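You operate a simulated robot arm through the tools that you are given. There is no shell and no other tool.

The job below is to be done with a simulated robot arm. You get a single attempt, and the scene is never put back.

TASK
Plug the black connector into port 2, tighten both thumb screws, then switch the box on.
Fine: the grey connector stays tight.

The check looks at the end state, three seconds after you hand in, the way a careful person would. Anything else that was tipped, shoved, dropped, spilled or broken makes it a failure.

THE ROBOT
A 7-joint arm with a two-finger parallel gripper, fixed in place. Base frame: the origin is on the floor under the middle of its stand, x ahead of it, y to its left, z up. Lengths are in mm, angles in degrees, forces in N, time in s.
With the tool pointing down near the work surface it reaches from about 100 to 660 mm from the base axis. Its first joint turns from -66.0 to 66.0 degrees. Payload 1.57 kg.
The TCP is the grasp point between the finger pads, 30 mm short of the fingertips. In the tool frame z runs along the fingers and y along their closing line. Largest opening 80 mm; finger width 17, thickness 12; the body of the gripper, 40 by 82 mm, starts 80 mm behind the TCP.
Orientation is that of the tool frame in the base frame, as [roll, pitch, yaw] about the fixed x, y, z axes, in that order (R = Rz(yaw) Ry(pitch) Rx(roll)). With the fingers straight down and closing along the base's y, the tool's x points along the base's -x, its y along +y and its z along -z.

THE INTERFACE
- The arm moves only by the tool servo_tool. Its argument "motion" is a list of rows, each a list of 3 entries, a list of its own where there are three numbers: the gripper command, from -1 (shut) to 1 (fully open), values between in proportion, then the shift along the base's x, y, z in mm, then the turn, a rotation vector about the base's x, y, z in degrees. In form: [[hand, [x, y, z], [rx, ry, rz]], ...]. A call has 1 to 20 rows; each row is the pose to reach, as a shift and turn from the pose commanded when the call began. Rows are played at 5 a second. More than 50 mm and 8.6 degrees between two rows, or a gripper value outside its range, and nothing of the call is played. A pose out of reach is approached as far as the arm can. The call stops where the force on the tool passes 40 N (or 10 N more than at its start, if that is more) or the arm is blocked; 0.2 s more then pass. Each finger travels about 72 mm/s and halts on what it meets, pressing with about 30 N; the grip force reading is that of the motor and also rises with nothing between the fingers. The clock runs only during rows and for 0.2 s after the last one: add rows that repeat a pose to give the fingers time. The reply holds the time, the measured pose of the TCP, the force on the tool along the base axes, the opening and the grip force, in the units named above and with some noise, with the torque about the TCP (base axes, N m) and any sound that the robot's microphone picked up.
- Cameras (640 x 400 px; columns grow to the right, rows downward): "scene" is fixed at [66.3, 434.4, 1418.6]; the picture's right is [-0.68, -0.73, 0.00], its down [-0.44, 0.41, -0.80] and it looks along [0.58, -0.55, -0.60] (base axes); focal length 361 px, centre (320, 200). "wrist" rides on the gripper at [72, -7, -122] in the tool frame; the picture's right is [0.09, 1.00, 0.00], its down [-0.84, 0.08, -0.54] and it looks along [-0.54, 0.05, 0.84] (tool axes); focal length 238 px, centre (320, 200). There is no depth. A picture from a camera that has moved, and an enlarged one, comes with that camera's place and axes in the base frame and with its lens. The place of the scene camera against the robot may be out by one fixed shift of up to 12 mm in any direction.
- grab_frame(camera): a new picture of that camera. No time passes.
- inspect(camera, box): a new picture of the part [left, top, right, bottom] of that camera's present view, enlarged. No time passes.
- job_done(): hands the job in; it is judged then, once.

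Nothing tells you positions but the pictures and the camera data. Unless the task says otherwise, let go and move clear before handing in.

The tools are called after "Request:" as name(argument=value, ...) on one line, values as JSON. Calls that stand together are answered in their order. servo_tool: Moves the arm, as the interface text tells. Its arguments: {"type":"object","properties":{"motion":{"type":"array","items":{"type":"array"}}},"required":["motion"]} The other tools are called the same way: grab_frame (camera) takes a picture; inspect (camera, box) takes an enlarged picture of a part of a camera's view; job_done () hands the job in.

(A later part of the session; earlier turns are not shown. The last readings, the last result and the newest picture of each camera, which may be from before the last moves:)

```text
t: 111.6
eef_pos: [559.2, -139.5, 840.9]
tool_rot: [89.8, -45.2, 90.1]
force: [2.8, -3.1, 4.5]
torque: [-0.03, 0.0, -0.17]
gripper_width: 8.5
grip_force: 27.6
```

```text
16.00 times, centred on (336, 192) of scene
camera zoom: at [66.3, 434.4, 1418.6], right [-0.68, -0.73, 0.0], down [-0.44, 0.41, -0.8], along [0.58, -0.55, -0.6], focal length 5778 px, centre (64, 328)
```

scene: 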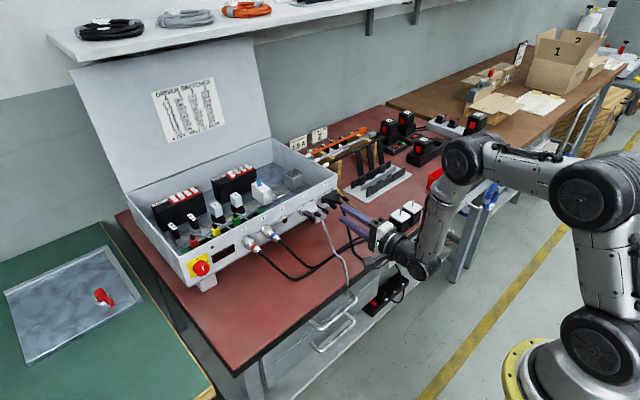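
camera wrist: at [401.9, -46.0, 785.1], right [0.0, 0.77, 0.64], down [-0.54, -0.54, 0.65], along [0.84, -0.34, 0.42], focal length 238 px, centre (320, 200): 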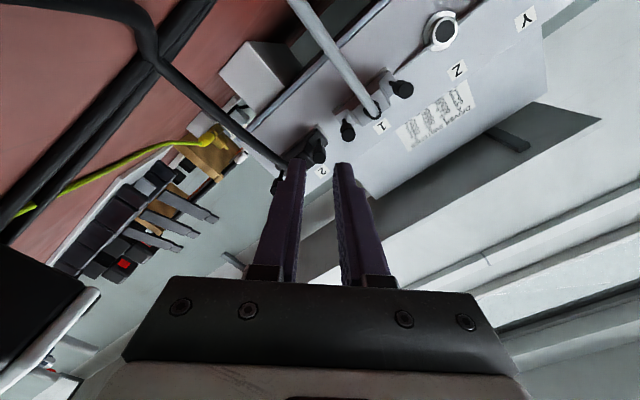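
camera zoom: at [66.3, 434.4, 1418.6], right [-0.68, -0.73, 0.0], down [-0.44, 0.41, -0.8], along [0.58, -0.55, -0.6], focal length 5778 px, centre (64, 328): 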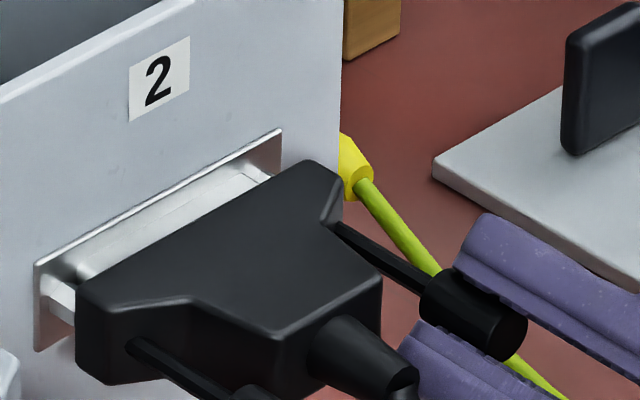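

Request:
inspect(camera="scene", box=[332, 188, 356, 204])

Request:
inspect(camera="scene", box=[318, 196, 342, 212])

Request:
inspect(camera="scene", box=[304, 200, 328, 216])

```text
16.00 times, centred on (344, 196) of scene
camera zoom: at [66.3, 434.4, 1418.6], right [-0.68, -0.73, 0.0], down [-0.44, 0.41, -0.8], along [0.58, -0.55, -0.6], focal length 5778 px, centre (-64, 264)
```

zoom: 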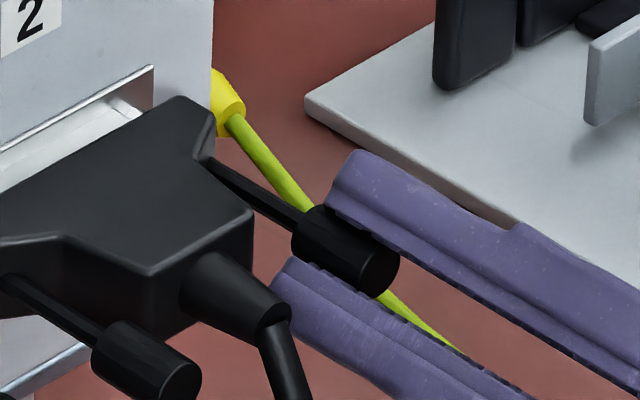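

```text
16.00 times, centred on (330, 204) of scene
camera zoom: at [66.3, 434.4, 1418.6], right [-0.68, -0.73, 0.0], down [-0.44, 0.41, -0.8], along [0.58, -0.55, -0.6], focal length 5778 px, centre (160, 136)
```

zoom: 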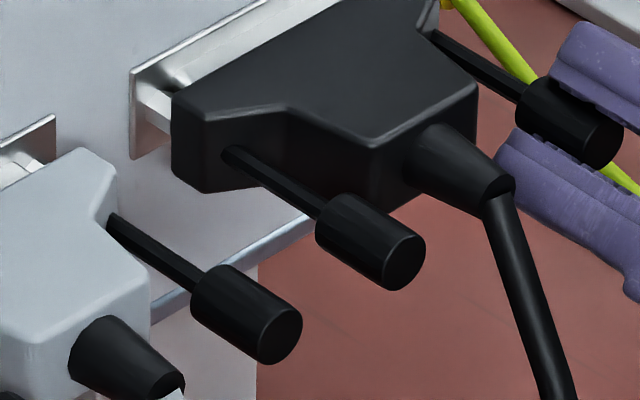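

```text
16.00 times, centred on (316, 208) of scene
camera zoom: at [66.3, 434.4, 1418.6], right [-0.68, -0.73, 0.0], down [-0.44, 0.41, -0.8], along [0.58, -0.55, -0.6], focal length 5778 px, centre (384, 72)
```

zoom: 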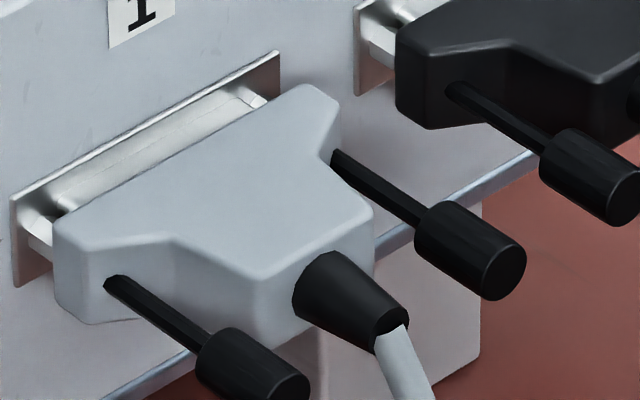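

Compared with the tight grey connector, the black knobs still stand out about 0.7 mm more, so both need more turns. I'll continue on this screw.

Request:
servo_tool(motion=[[-0.55, [0, 0, 0], [0, 0, 0]], [-0.55, [0, 0, 0], [0, 0, 0]], [-0.55, [0, 0, 0], [-8.2, 0, 0]], [-0.55, [0, 0, 0], [-16.4, 0, 0]], [-0.55, [0, 0, 0], [-24.6, 0, 0]], [-0.55, [0, 0, 0], [-32.8, 0, 0]], [-0.55, [0, 0, 0], [-41, 0, 0]], [-0.55, [0, 0, 0], [-49.2, 0, 0]], [-0.55, [0, 0, 0], [-57.4, 0, 0]], [-0.55, [0, 0, 0], [-65.6, 0, 0]], [-0.55, [0, 0, 0], [-73.8, 0, 0]], [-0.55, [0, 0, 0], [-82, 0, 0]], [-0.55, [0, 0, 0], [-90, 0, 0]], [-1, [0, 0, 0], [-90, 0, 0]], [-1, [0, 0, 0], [-90, 0, 0]]])

Request:
servo_tool(motion=[[-1, [0, 0, 0], [8.2, 0, 0]], [-1, [0, 0, 0], [16.4, 0, 0]], [-1, [0, 0, 0], [24.6, 0, 0]], [-1, [0, 0, 0], [32.8, 0, 0]], [-1, [0, 0, 0], [41, 0, 0]], [-1, [0, 0, 0], [49.2, 0, 0]], [-1, [0, 0, 0], [57.4, 0, 0]], [-1, [0, 0, 0], [65.6, 0, 0]], [-1, [0, 0, 0], [73.8, 0, 0]], [-1, [0, 0, 0], [82, 0, 0]], [-1, [0, 0, 0], [90, 0, 0]]])

Request:
servo_tool(motion=[[-0.55, [0, 0, 0], [0, 0, 0]], [-0.55, [0, 0, 0], [0, 0, 0]], [-0.55, [0, 0, 0], [-8.2, 0, 0]], [-0.55, [0, 0, 0], [-16.4, 0, 0]], [-0.55, [0, 0, 0], [-24.6, 0, 0]], [-0.55, [0, 0, 0], [-32.8, 0, 0]], [-0.55, [0, 0, 0], [-41, 0, 0]], [-0.55, [0, 0, 0], [-49.2, 0, 0]], [-0.55, [0, 0, 0], [-57.4, 0, 0]], [-0.55, [0, 0, 0], [-65.6, 0, 0]], [-0.55, [0, 0, 0], [-73.8, 0, 0]], [-0.55, [0, 0, 0], [-82, 0, 0]], [-0.55, [0, 0, 0], [-90, 0, 0]], [-1, [0, 0, 0], [-90, 0, 0]], [-1, [0, 0, 0], [-90, 0, 0]]])

Request:
servo_tool(motion=[[-1, [0, 0, 0], [8.2, 0, 0]], [-1, [0, 0, 0], [16.4, 0, 0]], [-1, [0, 0, 0], [24.6, 0, 0]], [-1, [0, 0, 0], [32.8, 0, 0]], [-1, [0, 0, 0], [41, 0, 0]], [-1, [0, 0, 0], [49.2, 0, 0]], [-1, [0, 0, 0], [57.4, 0, 0]], [-1, [0, 0, 0], [65.6, 0, 0]], [-1, [0, 0, 0], [73.8, 0, 0]], [-1, [0, 0, 0], [82, 0, 0]], [-1, [0, 0, 0], [90, 0, 0]]])

Request:
inspect(camera="scene", box=[332, 188, 356, 204])

Request:
inspect(camera="wrist", box=[310, 150, 332, 172])

```text
t: 114.8
eef_pos: [559.2, -138.7, 839.8]
tool_rot: [90.0, 45.0, 90.0]
force: [-2.1, 1.9, 1.1]
torque: [-0.02, 0.0, 0.03]
gripper_width: 8.4
grip_force: 27.7
```

```text
t: 117.2
eef_pos: [559.1, -139.0, 839.0]
tool_rot: [89.9, -45.2, 90.1]
force: [4.0, -1.2, 2.4]
torque: [-0.05, -0.02, -0.04]
gripper_width: 8.5
grip_force: 27.7
```

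```text
t: 120.4
eef_pos: [558.3, -139.0, 840.0]
tool_rot: [90.2, 45.0, 90.1]
force: [1.3, -1.8, -1.2]
torque: [-0.01, 0.03, -0.01]
gripper_width: 8.6
grip_force: 27.7
```

```text
t: 122.8
eef_pos: [559.6, -138.3, 839.9]
tool_rot: [89.9, -45.1, 90.1]
force: [10.5, -0.1, 1.2]
torque: [-0.02, 0.1, -0.12]
gripper_width: 8.7
grip_force: 27.4
```

```text
16.00 times, centred on (344, 196) of scene
camera zoom: at [66.6, 434.4, 1418.6], right [-0.68, -0.73, 0.0], down [-0.44, 0.41, -0.8], along [0.58, -0.55, -0.6], focal length 5778 px, centre (-64, 264)
```

zoom: 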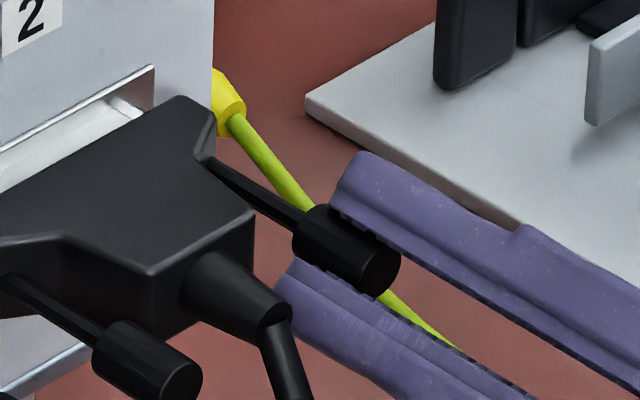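

```text
16.00 times, centred on (321, 161) of wrist
camera zoom: at [436.4, -84.4, 886.7], right [0.0, -0.64, 0.77], down [-0.54, -0.65, -0.54], along [0.84, -0.42, -0.35], focal length 3814 px, centre (304, 824)
```

zoom: 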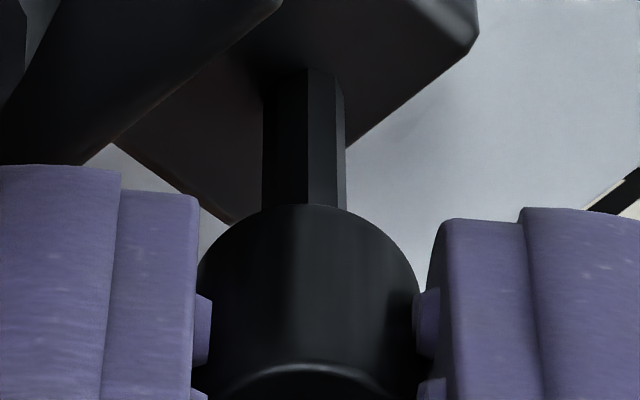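

The tool is now being pulled forward (+10 N) as I turn, which shows the thread drawing in. I'll continue until torque rises.

Request:
servo_tool(motion=[[-0.55, [0, 0, 0], [0, 0, 0]], [-0.55, [0, 0, 0], [0, 0, 0]], [-0.55, [0, 0, 0], [-8.2, 0, 0]], [-0.55, [0, 0, 0], [-16.4, 0, 0]], [-0.55, [0, 0, 0], [-24.6, 0, 0]], [-0.55, [0, 0, 0], [-32.8, 0, 0]], [-0.55, [0, 0, 0], [-41, 0, 0]], [-0.55, [0, 0, 0], [-49.2, 0, 0]], [-0.55, [0, 0, 0], [-57.4, 0, 0]], [-0.55, [0, 0, 0], [-65.6, 0, 0]], [-0.55, [0, 0, 0], [-73.8, 0, 0]], [-0.55, [0, 0, 0], [-82, 0, 0]], [-0.55, [0, 0, 0], [-90, 0, 0]], [-1, [0, 0, 0], [-90, 0, 0]], [-1, [0, 0, 0], [-90, 0, 0]]])

Request:
servo_tool(motion=[[-1, [0, 0, 0], [8.2, 0, 0]], [-1, [0, 0, 0], [16.4, 0, 0]], [-1, [0, 0, 0], [24.6, 0, 0]], [-1, [0, 0, 0], [32.8, 0, 0]], [-1, [0, 0, 0], [41, 0, 0]], [-1, [0, 0, 0], [49.2, 0, 0]], [-1, [0, 0, 0], [57.4, 0, 0]], [-1, [0, 0, 0], [65.6, 0, 0]], [-1, [0, 0, 0], [73.8, 0, 0]], [-1, [0, 0, 0], [82, 0, 0]], [-1, [0, 0, 0], [90, 0, 0]]])

Request:
servo_tool(motion=[[-0.55, [0, 0, 0], [0, 0, 0]], [-0.55, [0, 0, 0], [0, 0, 0]], [-0.55, [0, 0, 0], [-8.2, 0, 0]], [-0.55, [0, 0, 0], [-16.4, 0, 0]], [-0.55, [0, 0, 0], [-24.6, 0, 0]], [-0.55, [0, 0, 0], [-32.8, 0, 0]], [-0.55, [0, 0, 0], [-41, 0, 0]], [-0.55, [0, 0, 0], [-49.2, 0, 0]], [-0.55, [0, 0, 0], [-57.4, 0, 0]], [-0.55, [0, 0, 0], [-65.6, 0, 0]], [-0.55, [0, 0, 0], [-73.8, 0, 0]], [-0.55, [0, 0, 0], [-82, 0, 0]], [-0.55, [0, 0, 0], [-90, 0, 0]], [-1, [0, 0, 0], [-90, 0, 0]], [-1, [0, 0, 0], [-90, 0, 0]]])

Request:
servo_tool(motion=[[-1, [0, 0, 0], [8.2, 0, 0]], [-1, [0, 0, 0], [16.4, 0, 0]], [-1, [0, 0, 0], [24.6, 0, 0]], [-1, [0, 0, 0], [32.8, 0, 0]], [-1, [0, 0, 0], [41, 0, 0]], [-1, [0, 0, 0], [49.2, 0, 0]], [-1, [0, 0, 0], [57.4, 0, 0]], [-1, [0, 0, 0], [65.6, 0, 0]], [-1, [0, 0, 0], [73.8, 0, 0]], [-1, [0, 0, 0], [82, 0, 0]], [-1, [0, 0, 0], [90, 0, 0]]])

Request:
inspect(camera="scene", box=[332, 188, 356, 204])

Request:
inspect(camera="wrist", box=[310, 150, 332, 172])

```text
t: 126.0
eef_pos: [557.9, -137.4, 838.8]
tool_rot: [90.0, 45.0, 90.1]
force: [-3.0, 1.3, 1.4]
torque: [0.01, 0.0, 0.03]
gripper_width: 8.6
grip_force: 27.3
```

```text
t: 128.4
eef_pos: [559.1, -139.2, 840.2]
tool_rot: [89.8, -45.1, 90.0]
force: [5.8, -1.6, 4.2]
torque: [-0.02, -0.08, -0.02]
gripper_width: 8.5
grip_force: 27.7
```

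```text
t: 131.6
eef_pos: [559.5, -138.7, 839.3]
tool_rot: [90.0, 45.0, 90.1]
force: [0.5, -0.1, 0.0]
torque: [-0.03, 0.04, 0.0]
gripper_width: 8.4
grip_force: 27.7
```

```text
t: 134.0
eef_pos: [559.5, -138.2, 839.8]
tool_rot: [89.8, -45.2, 89.9]
force: [-6.9, -1.5, 4.1]
torque: [-0.03, -0.18, 0.06]
gripper_width: 8.8
grip_force: 27.8
```

```text
16.00 times, centred on (344, 196) of scene
camera zoom: at [66.1, 434.4, 1418.6], right [-0.68, -0.73, 0.0], down [-0.44, 0.41, -0.8], along [0.58, -0.55, -0.6], focal length 5778 px, centre (-64, 264)
```

zoom: 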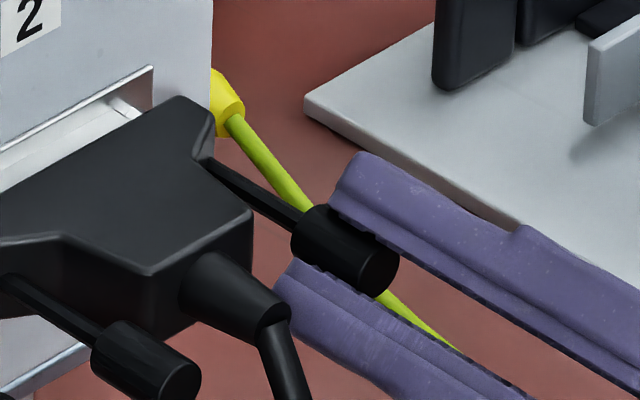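

```text
16.00 times, centred on (321, 161) of wrist
camera zoom: at [436.3, -84.1, 887.0], right [0.0, -0.64, 0.77], down [-0.54, -0.64, -0.54], along [0.84, -0.42, -0.35], focal length 3814 px, centre (304, 824)
```

zoom: 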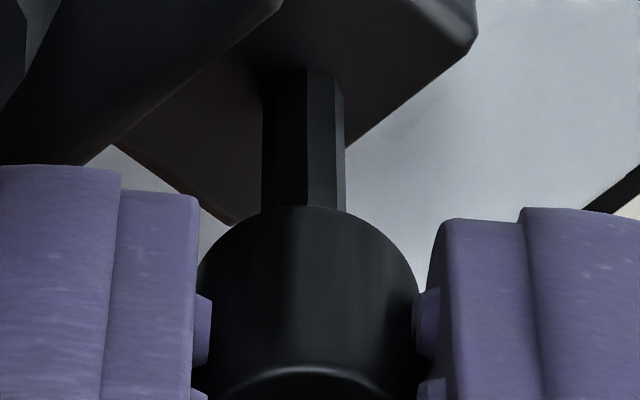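

No hard stop yet after about 810° on this screw. A recheck of the geometry shows the knobs don't visibly translate, so I'll judge tightness by torque and keep turning.

Request:
servo_tool(motion=[[-0.55, [0, 0, 0], [0, 0, 0]], [-0.55, [0, 0, 0], [0, 0, 0]], [-0.55, [0, 0, 0], [-8.2, 0, 0]], [-0.55, [0, 0, 0], [-16.4, 0, 0]], [-0.55, [0, 0, 0], [-24.6, 0, 0]], [-0.55, [0, 0, 0], [-32.8, 0, 0]], [-0.55, [0, 0, 0], [-41, 0, 0]], [-0.55, [0, 0, 0], [-49.2, 0, 0]], [-0.55, [0, 0, 0], [-57.4, 0, 0]], [-0.55, [0, 0, 0], [-65.6, 0, 0]], [-0.55, [0, 0, 0], [-73.8, 0, 0]], [-0.55, [0, 0, 0], [-82, 0, 0]], [-0.55, [0, 0, 0], [-90, 0, 0]], [-1, [0, 0, 0], [-90, 0, 0]], [-1, [0, 0, 0], [-90, 0, 0]]])

Request:
servo_tool(motion=[[-1, [0, 0, 0], [8.2, 0, 0]], [-1, [0, 0, 0], [16.4, 0, 0]], [-1, [0, 0, 0], [24.6, 0, 0]], [-1, [0, 0, 0], [32.8, 0, 0]], [-1, [0, 0, 0], [41, 0, 0]], [-1, [0, 0, 0], [49.2, 0, 0]], [-1, [0, 0, 0], [57.4, 0, 0]], [-1, [0, 0, 0], [65.6, 0, 0]], [-1, [0, 0, 0], [73.8, 0, 0]], [-1, [0, 0, 0], [82, 0, 0]], [-1, [0, 0, 0], [90, 0, 0]]])

Request:
servo_tool(motion=[[-0.55, [0, 0, 0], [0, 0, 0]], [-0.55, [0, 0, 0], [0, 0, 0]], [-0.55, [0, 0, 0], [-8.2, 0, 0]], [-0.55, [0, 0, 0], [-16.4, 0, 0]], [-0.55, [0, 0, 0], [-24.6, 0, 0]], [-0.55, [0, 0, 0], [-32.8, 0, 0]], [-0.55, [0, 0, 0], [-41, 0, 0]], [-0.55, [0, 0, 0], [-49.2, 0, 0]], [-0.55, [0, 0, 0], [-57.4, 0, 0]], [-0.55, [0, 0, 0], [-65.6, 0, 0]], [-0.55, [0, 0, 0], [-73.8, 0, 0]], [-0.55, [0, 0, 0], [-82, 0, 0]], [-0.55, [0, 0, 0], [-90, 0, 0]], [-1, [0, 0, 0], [-90, 0, 0]], [-1, [0, 0, 0], [-90, 0, 0]]])

Request:
servo_tool(motion=[[-1, [0, 0, 0], [8.2, 0, 0]], [-1, [0, 0, 0], [16.4, 0, 0]], [-1, [0, 0, 0], [24.6, 0, 0]], [-1, [0, 0, 0], [32.8, 0, 0]], [-1, [0, 0, 0], [41, 0, 0]], [-1, [0, 0, 0], [49.2, 0, 0]], [-1, [0, 0, 0], [57.4, 0, 0]], [-1, [0, 0, 0], [65.6, 0, 0]], [-1, [0, 0, 0], [73.8, 0, 0]], [-1, [0, 0, 0], [82, 0, 0]], [-1, [0, 0, 0], [90, 0, 0]]])

Request:
inspect(camera="wrist", box=[310, 150, 332, 172])

```text
t: 137.2
eef_pos: [558.8, -138.0, 839.2]
tool_rot: [90.0, 45.0, 90.2]
force: [0.5, -0.5, 0.5]
torque: [0.01, 0.02, 0.0]
gripper_width: 8.6
grip_force: 26.9
```

```text
t: 139.6
eef_pos: [558.3, -138.3, 840.4]
tool_rot: [89.7, -45.1, 90.2]
force: [-0.2, -2.5, 5.2]
torque: [-0.03, -0.1, -0.01]
gripper_width: 8.9
grip_force: 27.5
```

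```text
t: 142.8
eef_pos: [557.9, -138.1, 839.9]
tool_rot: [89.9, 44.9, 90.2]
force: [1.4, -1.3, -0.8]
torque: [-0.01, 0.05, -0.02]
gripper_width: 8.6
grip_force: 27.4
```

```text
t: 145.2
eef_pos: [558.8, -138.1, 839.8]
tool_rot: [89.7, -45.0, 90.1]
force: [2.0, -4.5, 5.4]
torque: [-0.05, -0.06, -0.11]
gripper_width: 8.2
grip_force: 27.6
```

```text
16.00 times, centred on (321, 161) of wrist
camera zoom: at [436.4, -84.0, 886.5], right [0.0, -0.64, 0.77], down [-0.54, -0.64, -0.54], along [0.84, -0.42, -0.34], focal length 3814 px, centre (304, 824)
```

zoom: 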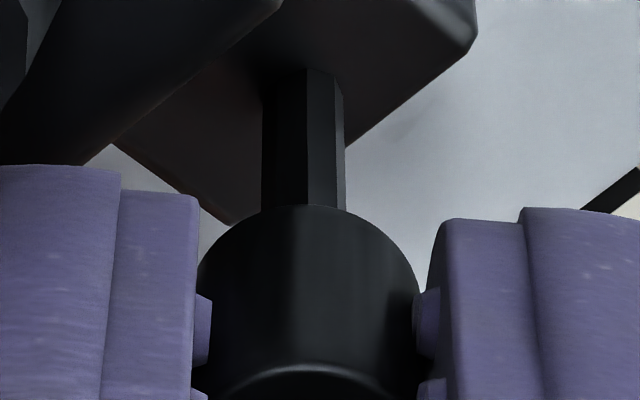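

I'll check whether the knob still turns with the fingers or is now slipping because it's tight, using the facet pattern again.

Request:
servo_tool(motion=[[-0.55, [0, 0, 0], [0, 0, 0]], [-0.55, [0, 0, 0], [0, 0, 0]], [-0.55, [0, 0, 0], [-8.2, 0, 0]], [-0.55, [0, 0, 0], [-16.4, 0, 0]], [-0.55, [0, 0, 0], [-24.6, 0, 0]], [-0.55, [0, 0, 0], [-32.8, 0, 0]], [-0.55, [0, 0, 0], [-41, 0, 0]], [-0.55, [0, 0, 0], [-49.2, 0, 0]], [-0.55, [0, 0, 0], [-57.4, 0, 0]], [-0.55, [0, 0, 0], [-65.6, 0, 0]], [-0.55, [0, 0, 0], [-73.8, 0, 0]], [-0.55, [0, 0, 0], [-82, 0, 0]], [-0.55, [0, 0, 0], [-90, 0, 0]], [-1, [0, 0, 0], [-90, 0, 0]], [-1, [0, 0, 0], [-90, 0, 0]]])

Request:
inspect(camera="wrist", box=[310, 150, 332, 172])

Request:
servo_tool(motion=[[-1, [0, 0, 0], [8, 0, 0]], [-1, [0, 0, 0], [16, 0, 0]], [-1, [0, 0, 0], [22.5, 0, 0]]])

Request:
inspect(camera="wrist", box=[310, 150, 332, 172])

Request:
servo_tool(motion=[[-1, [0, 0, 0], [8, 0, 0]], [-1, [0, 0, 0], [16, 0, 0]], [-1, [0, 0, 0], [22.5, 0, 0]]])

Request:
inspect(camera="wrist", box=[310, 150, 332, 172])

```text
t: 148.4
eef_pos: [558.3, -138.2, 838.0]
tool_rot: [90.0, 45.1, 90.2]
force: [-1.6, 4.9, 3.2]
torque: [0.0, -0.04, 0.07]
gripper_width: 8.6
grip_force: 28.0
```

```text
16.00 times, centred on (321, 161) of wrist
camera zoom: at [436.4, -93.2, 784.2], right [0.0, 0.77, 0.64], down [-0.54, -0.54, 0.65], along [0.84, -0.34, 0.42], focal length 3814 px, centre (304, 824)
```

zoom: 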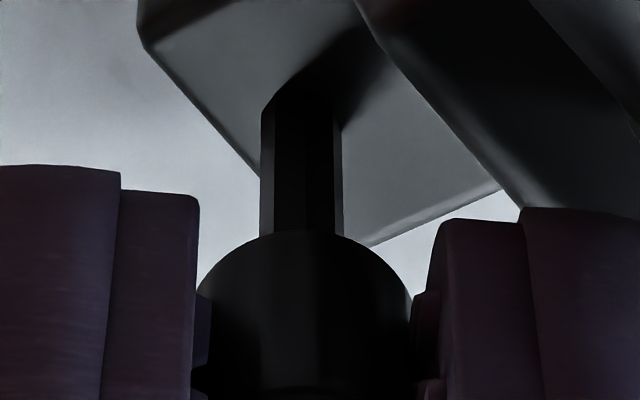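

```text
t: 149.2
eef_pos: [558.3, -137.9, 839.8]
tool_rot: [89.9, 22.5, 90.0]
force: [-2.1, 5.8, 5.0]
torque: [0.03, 0.06, 0.11]
gripper_width: 7.9
grip_force: 27.2
```

```text
16.00 times, centred on (321, 161) of wrist
camera zoom: at [436.5, -75.8, 807.1], right [0.0, 0.46, 0.89], down [-0.54, -0.75, 0.39], along [0.84, -0.48, 0.25], focal length 3814 px, centre (304, 824)
```

zoom: 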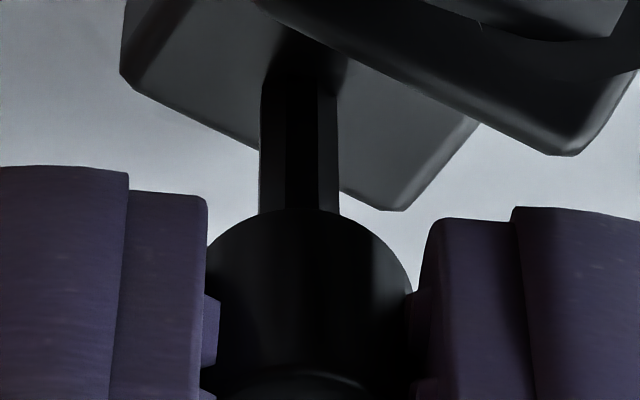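

```text
t: 150.0
eef_pos: [559.7, -138.1, 839.4]
tool_rot: [89.9, -0.1, 90.1]
force: [-1.7, 1.3, 5.9]
torque: [0.0, 0.05, -0.06]
gripper_width: 8.1
grip_force: 27.0
```

```text
16.00 times, centred on (321, 161) of wrist
camera zoom: at [436.5, -67.8, 834.3], right [0.0, 0.09, 1.0], down [-0.54, -0.84, 0.07], along [0.84, -0.54, 0.05], focal length 3814 px, centre (304, 824)
```

zoom: 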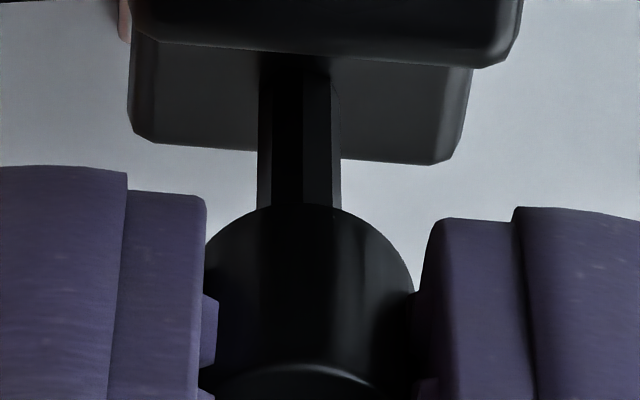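

The facet pattern now shifts relative to the fingers, which suggests this screw has reached its stop and the pads are slipping. I'll verify over the better-lit half of the stroke.

Request:
servo_tool(motion=[[-1, [0, 0, 0], [8, 0, 0]], [-1, [0, 0, 0], [16, 0, 0]], [-1, [0, 0, 0], [22.5, 0, 0]]])

Request:
inspect(camera="wrist", box=[310, 150, 332, 172])

Request:
servo_tool(motion=[[-1, [0, 0, 0], [8, 0, 0]], [-1, [0, 0, 0], [16, 0, 0]], [-1, [0, 0, 0], [22.5, 0, 0]]])

Request:
inspect(camera="wrist", box=[310, 150, 332, 172])

```text
t: 150.8
eef_pos: [559.3, -139.0, 840.7]
tool_rot: [89.9, -22.6, 90.1]
force: [-2.9, -0.3, 6.7]
torque: [-0.06, 0.06, 0.03]
gripper_width: 8.5
grip_force: 27.0
```

```text
16.00 times, centred on (321, 161) of wrist
camera zoom: at [436.5, -70.7, 862.2], right [0.0, -0.3, 0.95], down [-0.54, -0.8, -0.25], along [0.84, -0.52, -0.16], focal length 3814 px, centre (304, 824)
```

zoom: 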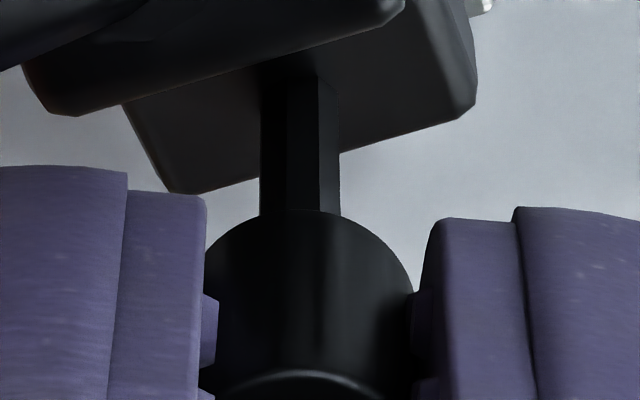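

```text
t: 151.6
eef_pos: [559.1, -138.5, 840.3]
tool_rot: [89.9, -45.2, 90.1]
force: [5.6, -2.8, 4.2]
torque: [-0.02, -0.04, -0.1]
gripper_width: 8.8
grip_force: 27.5
```

```text
16.00 times, centred on (321, 161) of wrist
camera zoom: at [436.6, -83.9, 887.0], right [0.0, -0.64, 0.77], down [-0.54, -0.64, -0.54], along [0.84, -0.42, -0.35], focal length 3814 px, centre (304, 824)
```

zoom: 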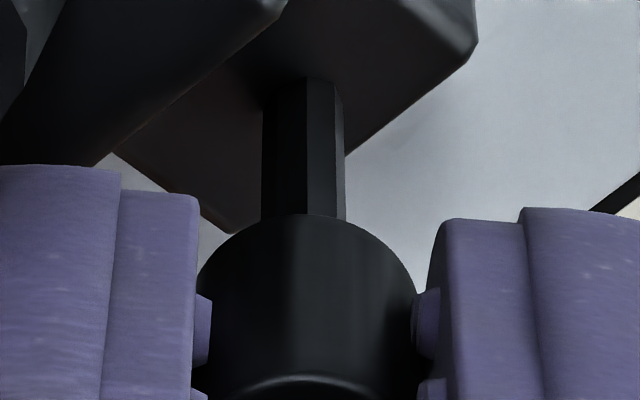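

Confirmed: the shaft stays fixed while the pads slip, so screw 2 is tight. I'll return to screw 1 and check it the same way.

Request:
servo_tool(motion=[[-0.55, [0, 0, 0], [0, 0, 0]], [-0.55, [0, 0, 0], [0, 0, 0]], [-0.55, [-12, 0, 0], [0, 0, 0]], [-0.55, [-24, 0, 0], [0, 0, 0]], [-0.55, [-36, 0, 0], [0, 0, 0]], [-0.55, [-36, 4, 0], [-8.2, 0, 0]], [-0.55, [-36, 8, 0], [-16.4, 0, 0]], [-0.55, [-36, 14, 0], [-24.6, 0, 0]], [-0.55, [-36, 20, 0], [-32.8, 0, 0]], [-0.55, [-36, 26, 0], [-41, 0, 0]], [-0.55, [-36, 32, 0], [-49.2, 0, 0]], [-0.55, [-36, 37, 0], [-57.4, 0, 0]], [-0.55, [-36, 42, 0], [-65.6, 0, 0]], [-0.55, [-36, 46.7, 0], [-73.8, 0, 0]], [-0.55, [-36, 46.7, 0], [-82, 0, 0]], [-0.55, [-36, 46.7, 0], [-90, 0, 0]], [-0.55, [-36, 46.7, 0], [-90, 0, 0]]])

Request:
inspect(camera="wrist", box=[240, 90, 400, 190])

Request:
inspect(camera="scene", box=[290, 170, 380, 235])

```text
t: 155.2
eef_pos: [522.9, -91.4, 839.2]
tool_rot: [90.0, 45.1, 90.1]
force: [0.2, -1.2, -0.1]
torque: [0.01, 0.02, -0.01]
gripper_width: 18.0
grip_force: 0.0
```

```text
4.00 times, centred on (320, 140) of wrist
camera zoom: at [400.5, -46.1, 784.8], right [0.0, 0.77, 0.64], down [-0.54, -0.54, 0.65], along [0.84, -0.34, 0.42], focal length 953 px, centre (320, 440)
```

zoom: 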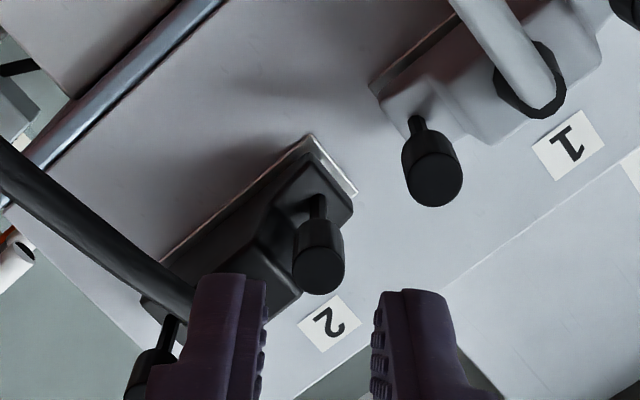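

```text
6.15 times, centred on (335, 202) of scene
camera zoom: at [66.3, 434.4, 1418.6], right [-0.68, -0.73, 0.0], down [-0.44, 0.41, -0.8], along [0.58, -0.55, -0.6], focal length 2222 px, centre (228, 185)
```

zoom: 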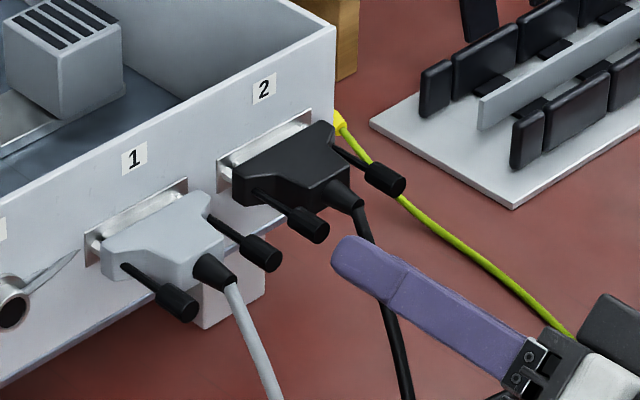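

Request:
servo_tool(motion=[[-0.55, [7, -0.2, -0.2], [0, 0, 0]], [-0.55, [14, -0.2, -0.2], [0, 0, 0]], [-0.55, [21, -0.2, -0.2], [0, 0, 0]], [-0.55, [28, -0.2, -0.2], [0, 0, 0]], [-0.55, [34, -0.2, -0.2], [0, 0, 0]], [-0.55, [36, -0.2, -0.2], [0, 0, 0]], [-1, [36, -0.2, -0.2], [0, 0, 0]], [-1, [36, -0.2, -0.2], [0, 0, 0]], [-1, [36, -0.2, -0.2], [0, 0, 0]]])

Request:
inspect(camera="wrist", box=[310, 150, 332, 172])

Request:
servo_tool(motion=[[-1, [0, 0, 0], [8, 0, 0]], [-1, [0, 0, 0], [16, 0, 0]], [-1, [0, 0, 0], [22.5, 0, 0]]])

Request:
inspect(camera="wrist", box=[310, 150, 332, 172])

Request:
servo_tool(motion=[[-1, [0, 0, 0], [8, 0, 0]], [-1, [0, 0, 0], [16, 0, 0]], [-1, [0, 0, 0], [22.5, 0, 0]]])

Request:
inspect(camera="wrist", box=[310, 150, 332, 172])

```text
t: 157.2
eef_pos: [558.4, -90.9, 840.1]
tool_rot: [89.9, 45.0, 90.0]
force: [-3.3, 3.5, 4.5]
torque: [0.03, -0.14, 0.09]
gripper_width: 8.7
grip_force: 27.4
```

```text
16.00 times, centred on (321, 161) of wrist
camera zoom: at [435.8, -46.7, 784.7], right [0.0, 0.77, 0.64], down [-0.54, -0.54, 0.65], along [0.84, -0.34, 0.42], focal length 3814 px, centre (304, 824)
```

zoom: 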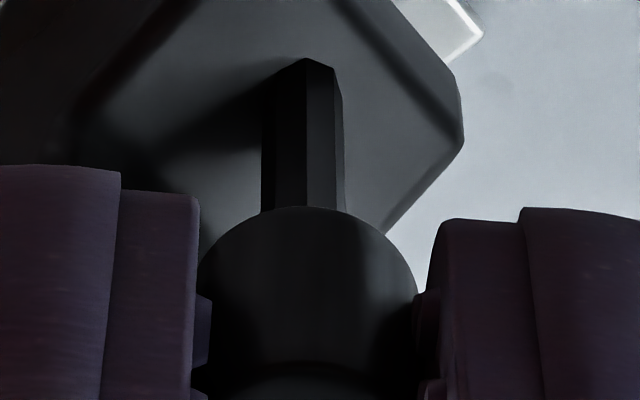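

```text
t: 158.0
eef_pos: [557.7, -91.9, 839.7]
tool_rot: [89.7, 22.4, 90.1]
force: [-2.8, 6.6, 7.5]
torque: [0.0, -0.02, 0.15]
gripper_width: 8.0
grip_force: 27.1
```

```text
16.00 times, centred on (321, 161) of wrist
camera zoom: at [435.9, -28.7, 806.9], right [0.0, 0.46, 0.89], down [-0.54, -0.75, 0.39], along [0.84, -0.48, 0.25], focal length 3814 px, centre (304, 824)
```

zoom: 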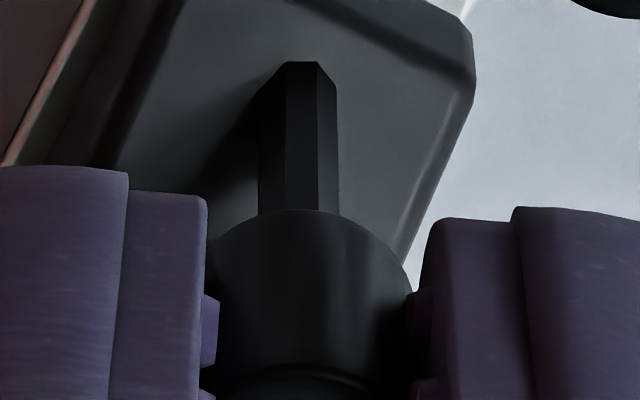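

```text
t: 158.8
eef_pos: [558.0, -92.0, 839.5]
tool_rot: [89.9, -0.1, 89.9]
force: [-4.0, 2.4, 8.0]
torque: [-0.03, -0.03, 0.03]
gripper_width: 8.0
grip_force: 27.4
```

```text
16.00 times, centred on (321, 161) of wrist
camera zoom: at [436.2, -20.8, 834.1], right [0.0, 0.09, 1.0], down [-0.54, -0.84, 0.07], along [0.84, -0.54, 0.05], focal length 3814 px, centre (304, 824)
```

zoom: 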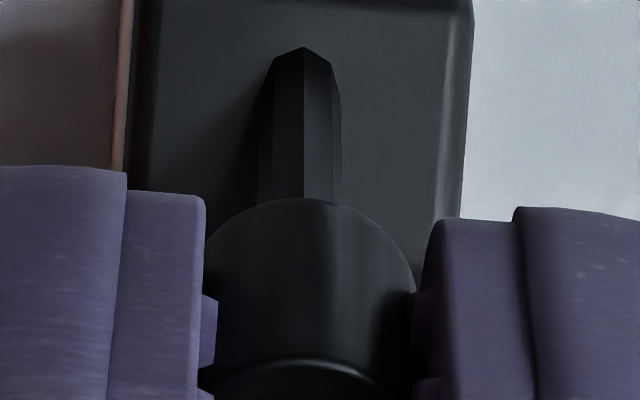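

Screw 1 also slips in the pads now, so it too is at its stop. I'll finish this stroke for good measure and then back off.

Request:
servo_tool(motion=[[-1, [0, 0, 0], [8, 0, 0]], [-1, [0, 0, 0], [16, 0, 0]], [-1, [0, 0, 0], [24, 0, 0]], [-1, [0, 0, 0], [32, 0, 0]], [-1, [0, 0, 0], [40, 0, 0]]])

Request:
inspect(camera="wrist", box=[310, 150, 332, 172])

Request:
servo_tool(motion=[[-0.55, [0, 0, 0], [0, 0, 0]], [-0.55, [0, 0, 0], [0, 0, 0]], [-0.55, [-12, 0, 0], [0, 0, 0]], [-0.55, [-24, 0, 0], [0, 0, 0]], [-0.55, [-36, 0, 0], [0, 0, 0]], [-0.55, [-50, 0, 0], [-8, 0, 0]], [-0.55, [-60, 0, 0], [-16, 0, 0]], [-0.55, [-60, 0, 0], [-24, 0, 0]], [-0.55, [-60, 0, 0], [-32, 0, 0]], [-0.55, [-60, 0, 0], [-40, 0, 0]], [-0.55, [-60, 0, 0], [-40, 0, 0]]])

Request:
grab_frame(camera="wrist")

Request:
inspect(camera="scene", box=[290, 170, 380, 235])

Request:
inspect(camera="scene", box=[170, 240, 250, 300])

```text
t: 160.0
eef_pos: [558.6, -91.6, 840.3]
tool_rot: [89.9, -40.2, 90.1]
force: [1.2, -2.5, 5.2]
torque: [-0.01, -0.1, -0.08]
gripper_width: 8.6
grip_force: 27.2
```

```text
16.00 times, centred on (321, 161) of wrist
camera zoom: at [436.3, -33.5, 881.7], right [0.0, -0.57, 0.82], down [-0.54, -0.69, -0.48], along [0.84, -0.45, -0.31], focal length 3814 px, centre (304, 824)
```

zoom: 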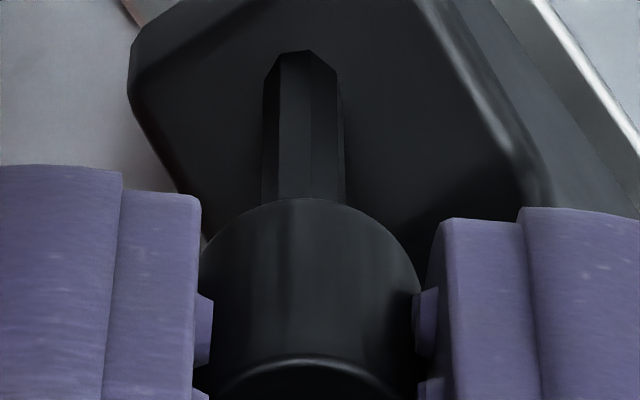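

```text
t: 162.4
eef_pos: [498.5, -91.9, 839.4]
tool_rot: [90.0, 0.2, 90.0]
force: [0.3, -0.2, 0.1]
torque: [-0.01, -0.02, 0.01]
gripper_width: 17.9
grip_force: 0.1
```

```text
taken
camera wrist: at [375.5, -21.3, 832.9], right [0.0, 0.09, 1.0], down [-0.54, -0.84, 0.08], along [0.84, -0.54, 0.05], focal length 238 px, centre (320, 200)
```

wrist: 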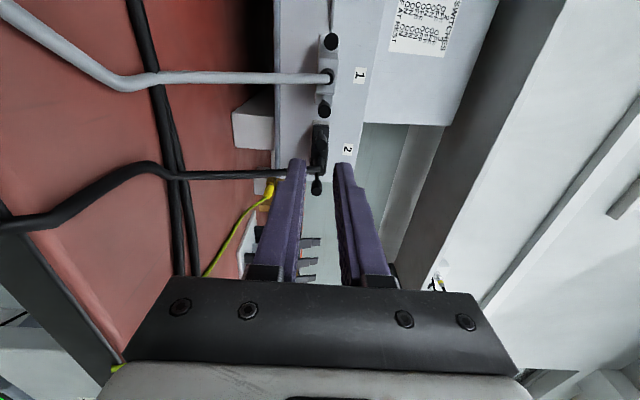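

```text
6.15 times, centred on (335, 202) of scene
camera zoom: at [66.3, 434.4, 1418.6], right [-0.68, -0.73, 0.0], down [-0.44, 0.41, -0.8], along [0.58, -0.55, -0.6], focal length 2222 px, centre (228, 185)
```

zoom: 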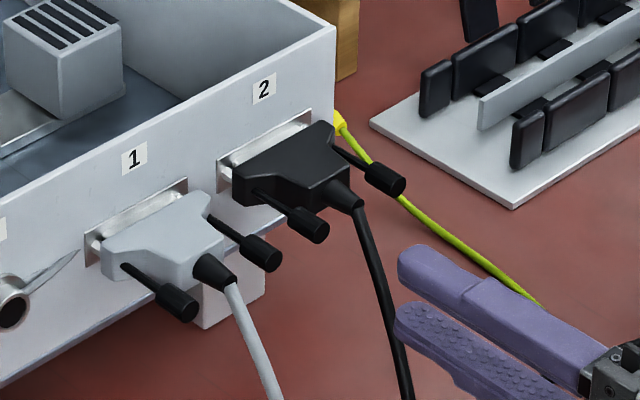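

```text
6.67 times, centred on (210, 270) of scene
camera zoom: at [66.3, 434.4, 1418.6], right [-0.68, -0.73, 0.0], down [-0.44, 0.41, -0.8], along [0.58, -0.55, -0.6], focal length 2408 px, centre (1053, -267)
```

zoom: 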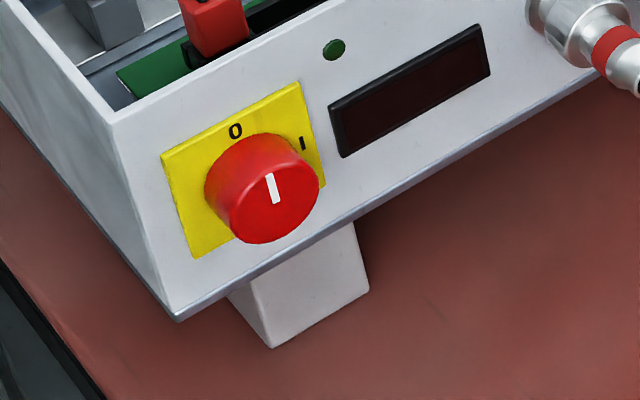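

Both black screws are tight and the grey connector is undisturbed. The power switch is the red rotary knob on the yellow plate, currently at 0 (up), with I on the right. I'll retreat and move across toward it in stages.

Request:
servo_tool(motion=[[-0.55, [-20, 0, 15], [0, 0, 0]], [-0.55, [-40, 0, 35], [0, 0, 0]], [-0.4, [-60, 10, 60], [0, 0, 0]], [-0.2, [-60, 40, 70], [0, 0, 0]], [0, [-60, 70, 80], [0, 0, 0]], [0.2, [-60, 100, 80], [0, 0, 0]], [0.4, [-60, 130, 80], [0, 0, 0]], [0.6, [-60, 160, 80], [0, 0, 0]], [0.6, [-60, 190, 80], [0, 0, 0]], [0.6, [-60, 190, 80], [0, 0, 0]]])

Request:
grab_frame(camera="wrist")

Request:
grab_frame(camera="scene")

```text
t: 164.6
eef_pos: [437.7, 99.9, 917.3]
tool_rot: [90.0, 0.1, 90.0]
force: [0.4, -0.1, 1.0]
torque: [0.01, -0.02, 0.0]
gripper_width: 64.2
grip_force: 0.0
```

```text
taken
camera wrist: at [314.8, 170.8, 911.9], right [0.0, 0.09, 1.0], down [-0.54, -0.84, 0.08], along [0.84, -0.54, 0.05], focal length 238 px, centre (320, 200)
```

wrist: 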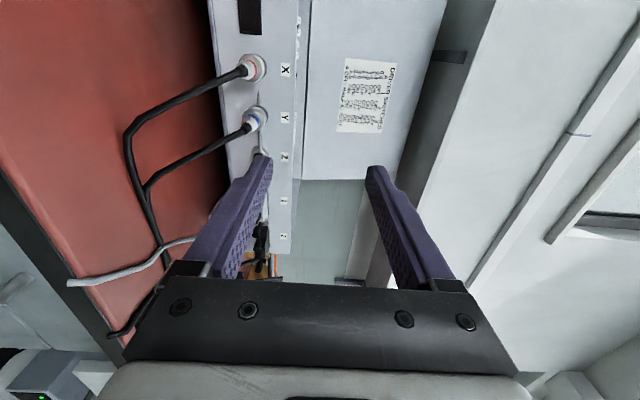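

```text
taken
```

scene: 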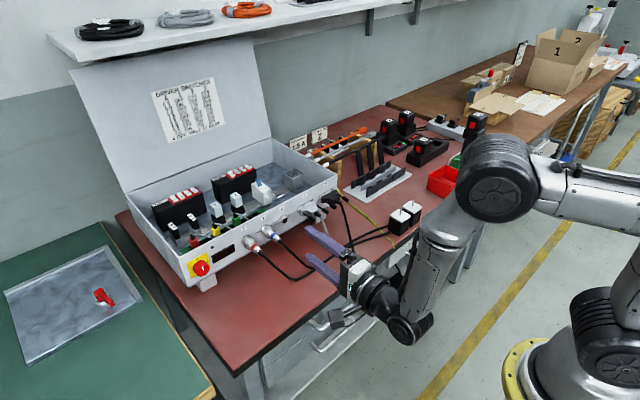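

Request:
servo_tool(motion=[[0.6, [0, 25, 0], [0, 0, 0]], [0.6, [0, 50, 0], [0, 0, 0]], [0.6, [0, 75, 0], [0, 0, 0]], [0.6, [0, 100, 0], [0, 0, 0]], [0.6, [0, 125, 0], [0, 0, 0]], [0.6, [0, 150, 0], [0, 0, 0]], [0.6, [0, 150, 0], [0, 0, 0]]])

Request:
grab_frame(camera="wrist")

Request:
grab_frame(camera="scene")

```text
t: 166.2
eef_pos: [438.2, 248.0, 918.8]
tool_rot: [90.0, 0.0, 90.0]
force: [0.2, 0.6, -0.8]
torque: [-0.01, -0.03, 0.01]
gripper_width: 63.8
grip_force: 0.1
```

```text
taken
camera wrist: at [315.7, 318.9, 913.2], right [0.0, 0.09, 1.0], down [-0.54, -0.84, 0.08], along [0.84, -0.54, 0.05], focal length 238 px, centre (320, 200)
```

wrist: 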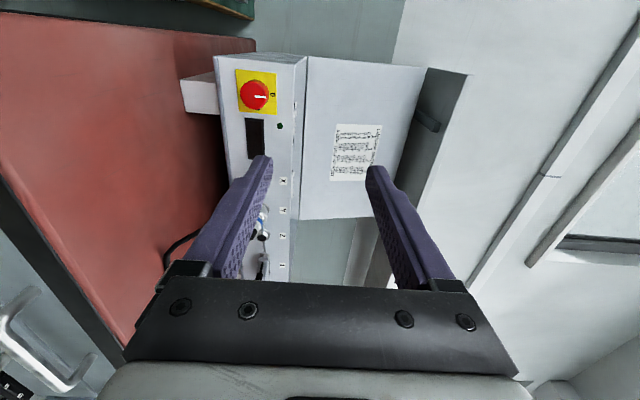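

```text
taken
```

scene: 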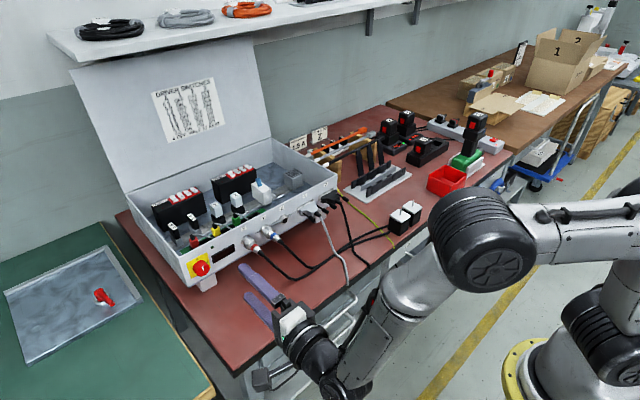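

Request:
inspect(camera="wrist", box=[210, 50, 310, 140])

Request:
inspect(camera="wrist", box=[225, 60, 289, 124])

```text
4.44 times, centred on (260, 95) of wrist
camera zoom: at [315.7, 318.9, 913.2], right [0.0, 0.09, 1.0], down [-0.54, -0.84, 0.08], along [0.84, -0.54, 0.05], focal length 1059 px, centre (587, 667)
```

zoom: 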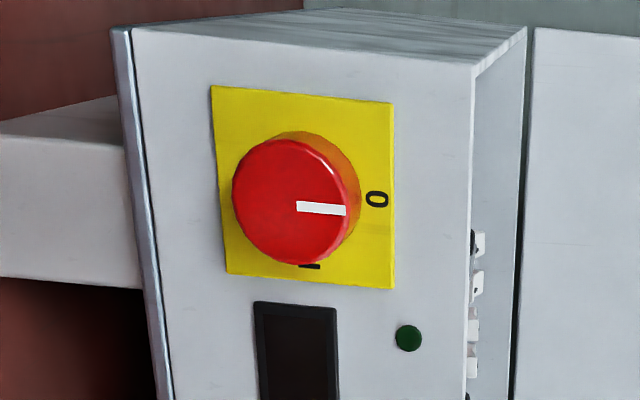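

```text
6.25 times, centred on (257, 92) of wrist
camera zoom: at [315.7, 318.9, 913.2], right [0.0, 0.09, 1.0], down [-0.54, -0.84, 0.08], along [0.84, -0.54, 0.05], focal length 1490 px, centre (714, 875)
```

zoom: 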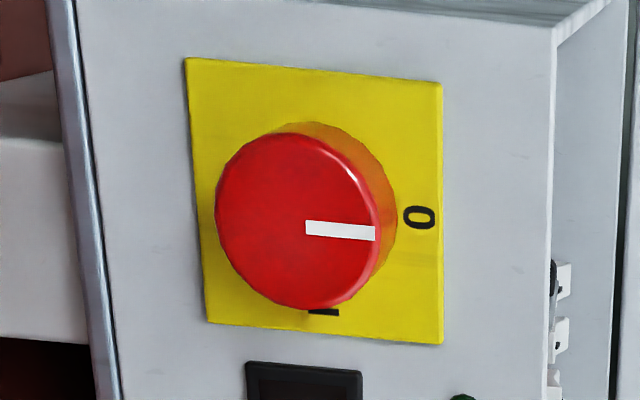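

The switch knob is about 32 mm in diameter, with its axis at about (y 266, z 841) and its front face at x ≈ 608. I'll line up in front of it.

Request:
servo_tool(motion=[[0.4, [10, 5, -15], [0, 0, 0]], [0.3, [20, 10, -30], [0, 0, 0]], [0.25, [35, 14, -45], [0, 0, 0]], [0.25, [50, 19, -60], [0, 0, 0]], [0.25, [70, 19, -79], [0, 0, 0]], [0.25, [90, 19, -79], [0, 0, 0]], [0.25, [102, 19, -79], [0, 0, 0]], [0.25, [102, 19, -79], [0, 0, 0]]])

Request:
grab_frame(camera="wrist")

Request:
inspect(camera="wrist", box=[250, 90, 390, 180])

Request:
grab_frame(camera="scene")

```text
t: 168.0
eef_pos: [541.2, 266.5, 841.7]
tool_rot: [89.9, 0.0, 89.9]
force: [0.4, -0.4, 0.1]
torque: [-0.01, 0.03, 0.01]
gripper_width: 50.0
grip_force: 0.1
```

```text
taken
camera wrist: at [418.4, 337.9, 835.6], right [0.0, 0.09, 1.0], down [-0.54, -0.84, 0.08], along [0.84, -0.54, 0.05], focal length 238 px, centre (320, 200)
```

wrist: 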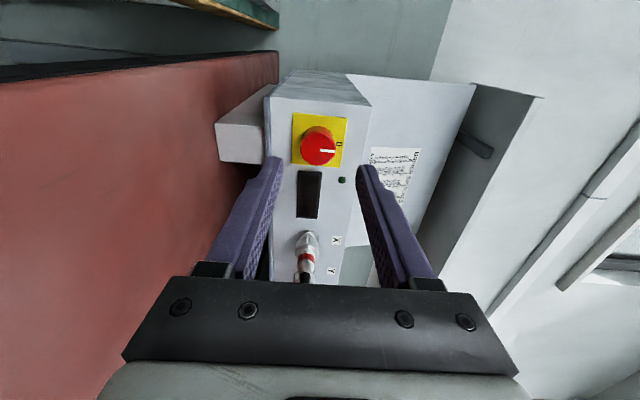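

```text
4.44 times, centred on (320, 135) of wrist
camera zoom: at [418.4, 337.9, 835.6], right [0.0, 0.09, 1.0], down [-0.54, -0.84, 0.08], along [0.84, -0.54, 0.05], focal length 1059 px, centre (320, 489)
```

zoom: 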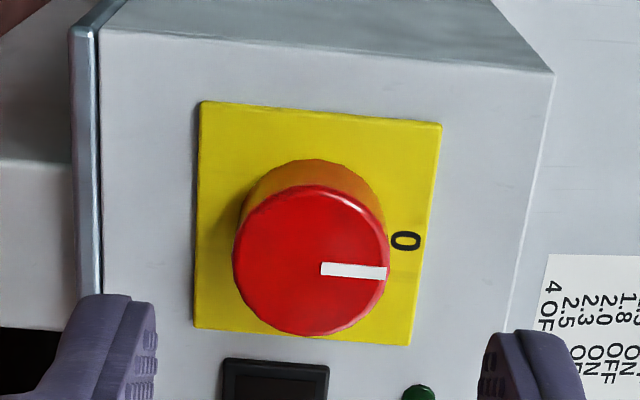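

```text
taken
```

scene: 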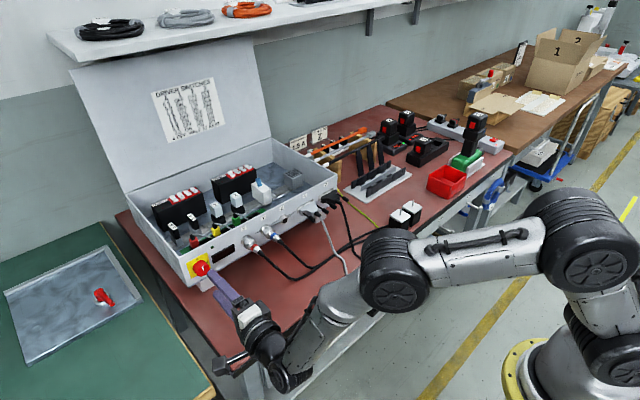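

The knob axis is about 2 mm lower than the tool axis. I'll correct that and test the roll range here in free space before gripping.

Request:
servo_tool(motion=[[0.25, [0, 0.2, -1], [7.5, 0, 0]], [0.25, [0, 0.2, -2], [15, 0, 0]], [0.25, [0, 0.2, -2], [22.5, 0, 0]], [0.25, [0, 0.2, -2], [30, 0, 0]], [0.25, [0, 0.2, -2], [37.5, 0, 0]], [0.25, [0, 0.2, -2], [45, 0, 0]], [0.25, [0, 0.2, -2], [50, 0, 0]], [0.25, [0, 0.2, -2], [50, 0, 0]]])

Request:
servo_tool(motion=[[0.25, [0, 0, 0], [-8, 0, 0]], [0.25, [0, 0, 0], [-16, 0, 0]], [0.25, [0, 0, 0], [-24, 0, 0]], [0.25, [0, 0, 0], [-32, 0, 0]], [0.25, [0, 0, 0], [-40, 0, 0]], [0.25, [0, 0, 0], [-48, 0, 0]], [0.25, [0, 0, 0], [-56, 0, 0]], [0.25, [0, 0, 0], [-64, 0, 0]], [0.25, [0, 0, 0], [-72, 0, 0]], [0.25, [0, 0, 0], [-80, 0, 0]], [0.25, [0, 0, 0], [-88, 0, 0]], [0.25, [0, 0, 0], [-95, 0, 0]], [0.25, [0, 0, 0], [-95, 0, 0]]])

Request:
grab_frame(camera="wrist")

Request:
inspect(camera="wrist", box=[250, 90, 390, 180])

```text
t: 169.8
eef_pos: [540.8, 267.8, 838.3]
tool_rot: [89.8, -50.2, 90.0]
force: [0.2, -0.3, 0.5]
torque: [-0.01, 0.01, 0.02]
gripper_width: 50.2
grip_force: 0.1
```

```text
t: 172.6
eef_pos: [542.0, 267.4, 837.8]
tool_rot: [90.0, 45.1, 90.1]
force: [0.9, -0.5, 0.7]
torque: [0.03, -0.02, 0.01]
gripper_width: 50.1
grip_force: 0.1
```

```text
taken
camera wrist: at [418.1, 312.8, 783.3], right [0.0, 0.77, 0.64], down [-0.54, -0.54, 0.65], along [0.84, -0.34, 0.42], focal length 238 px, centre (320, 200)
```

wrist: 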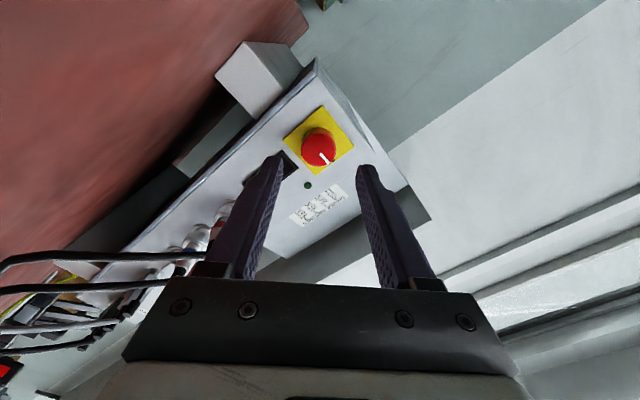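

```text
4.44 times, centred on (320, 135) of wrist
camera zoom: at [418.1, 312.8, 783.3], right [0.0, 0.77, 0.64], down [-0.54, -0.54, 0.65], along [0.84, -0.34, 0.42], focal length 1059 px, centre (320, 489)
```

zoom: 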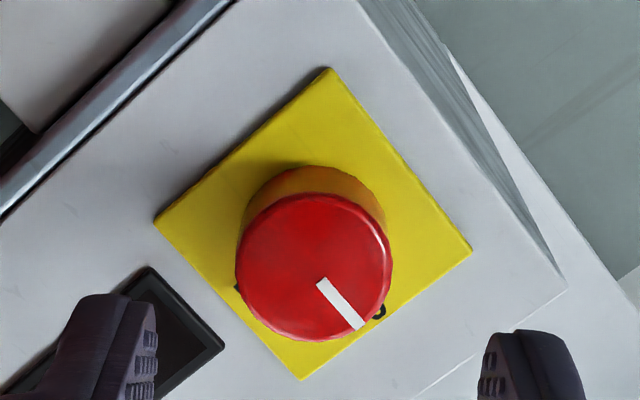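

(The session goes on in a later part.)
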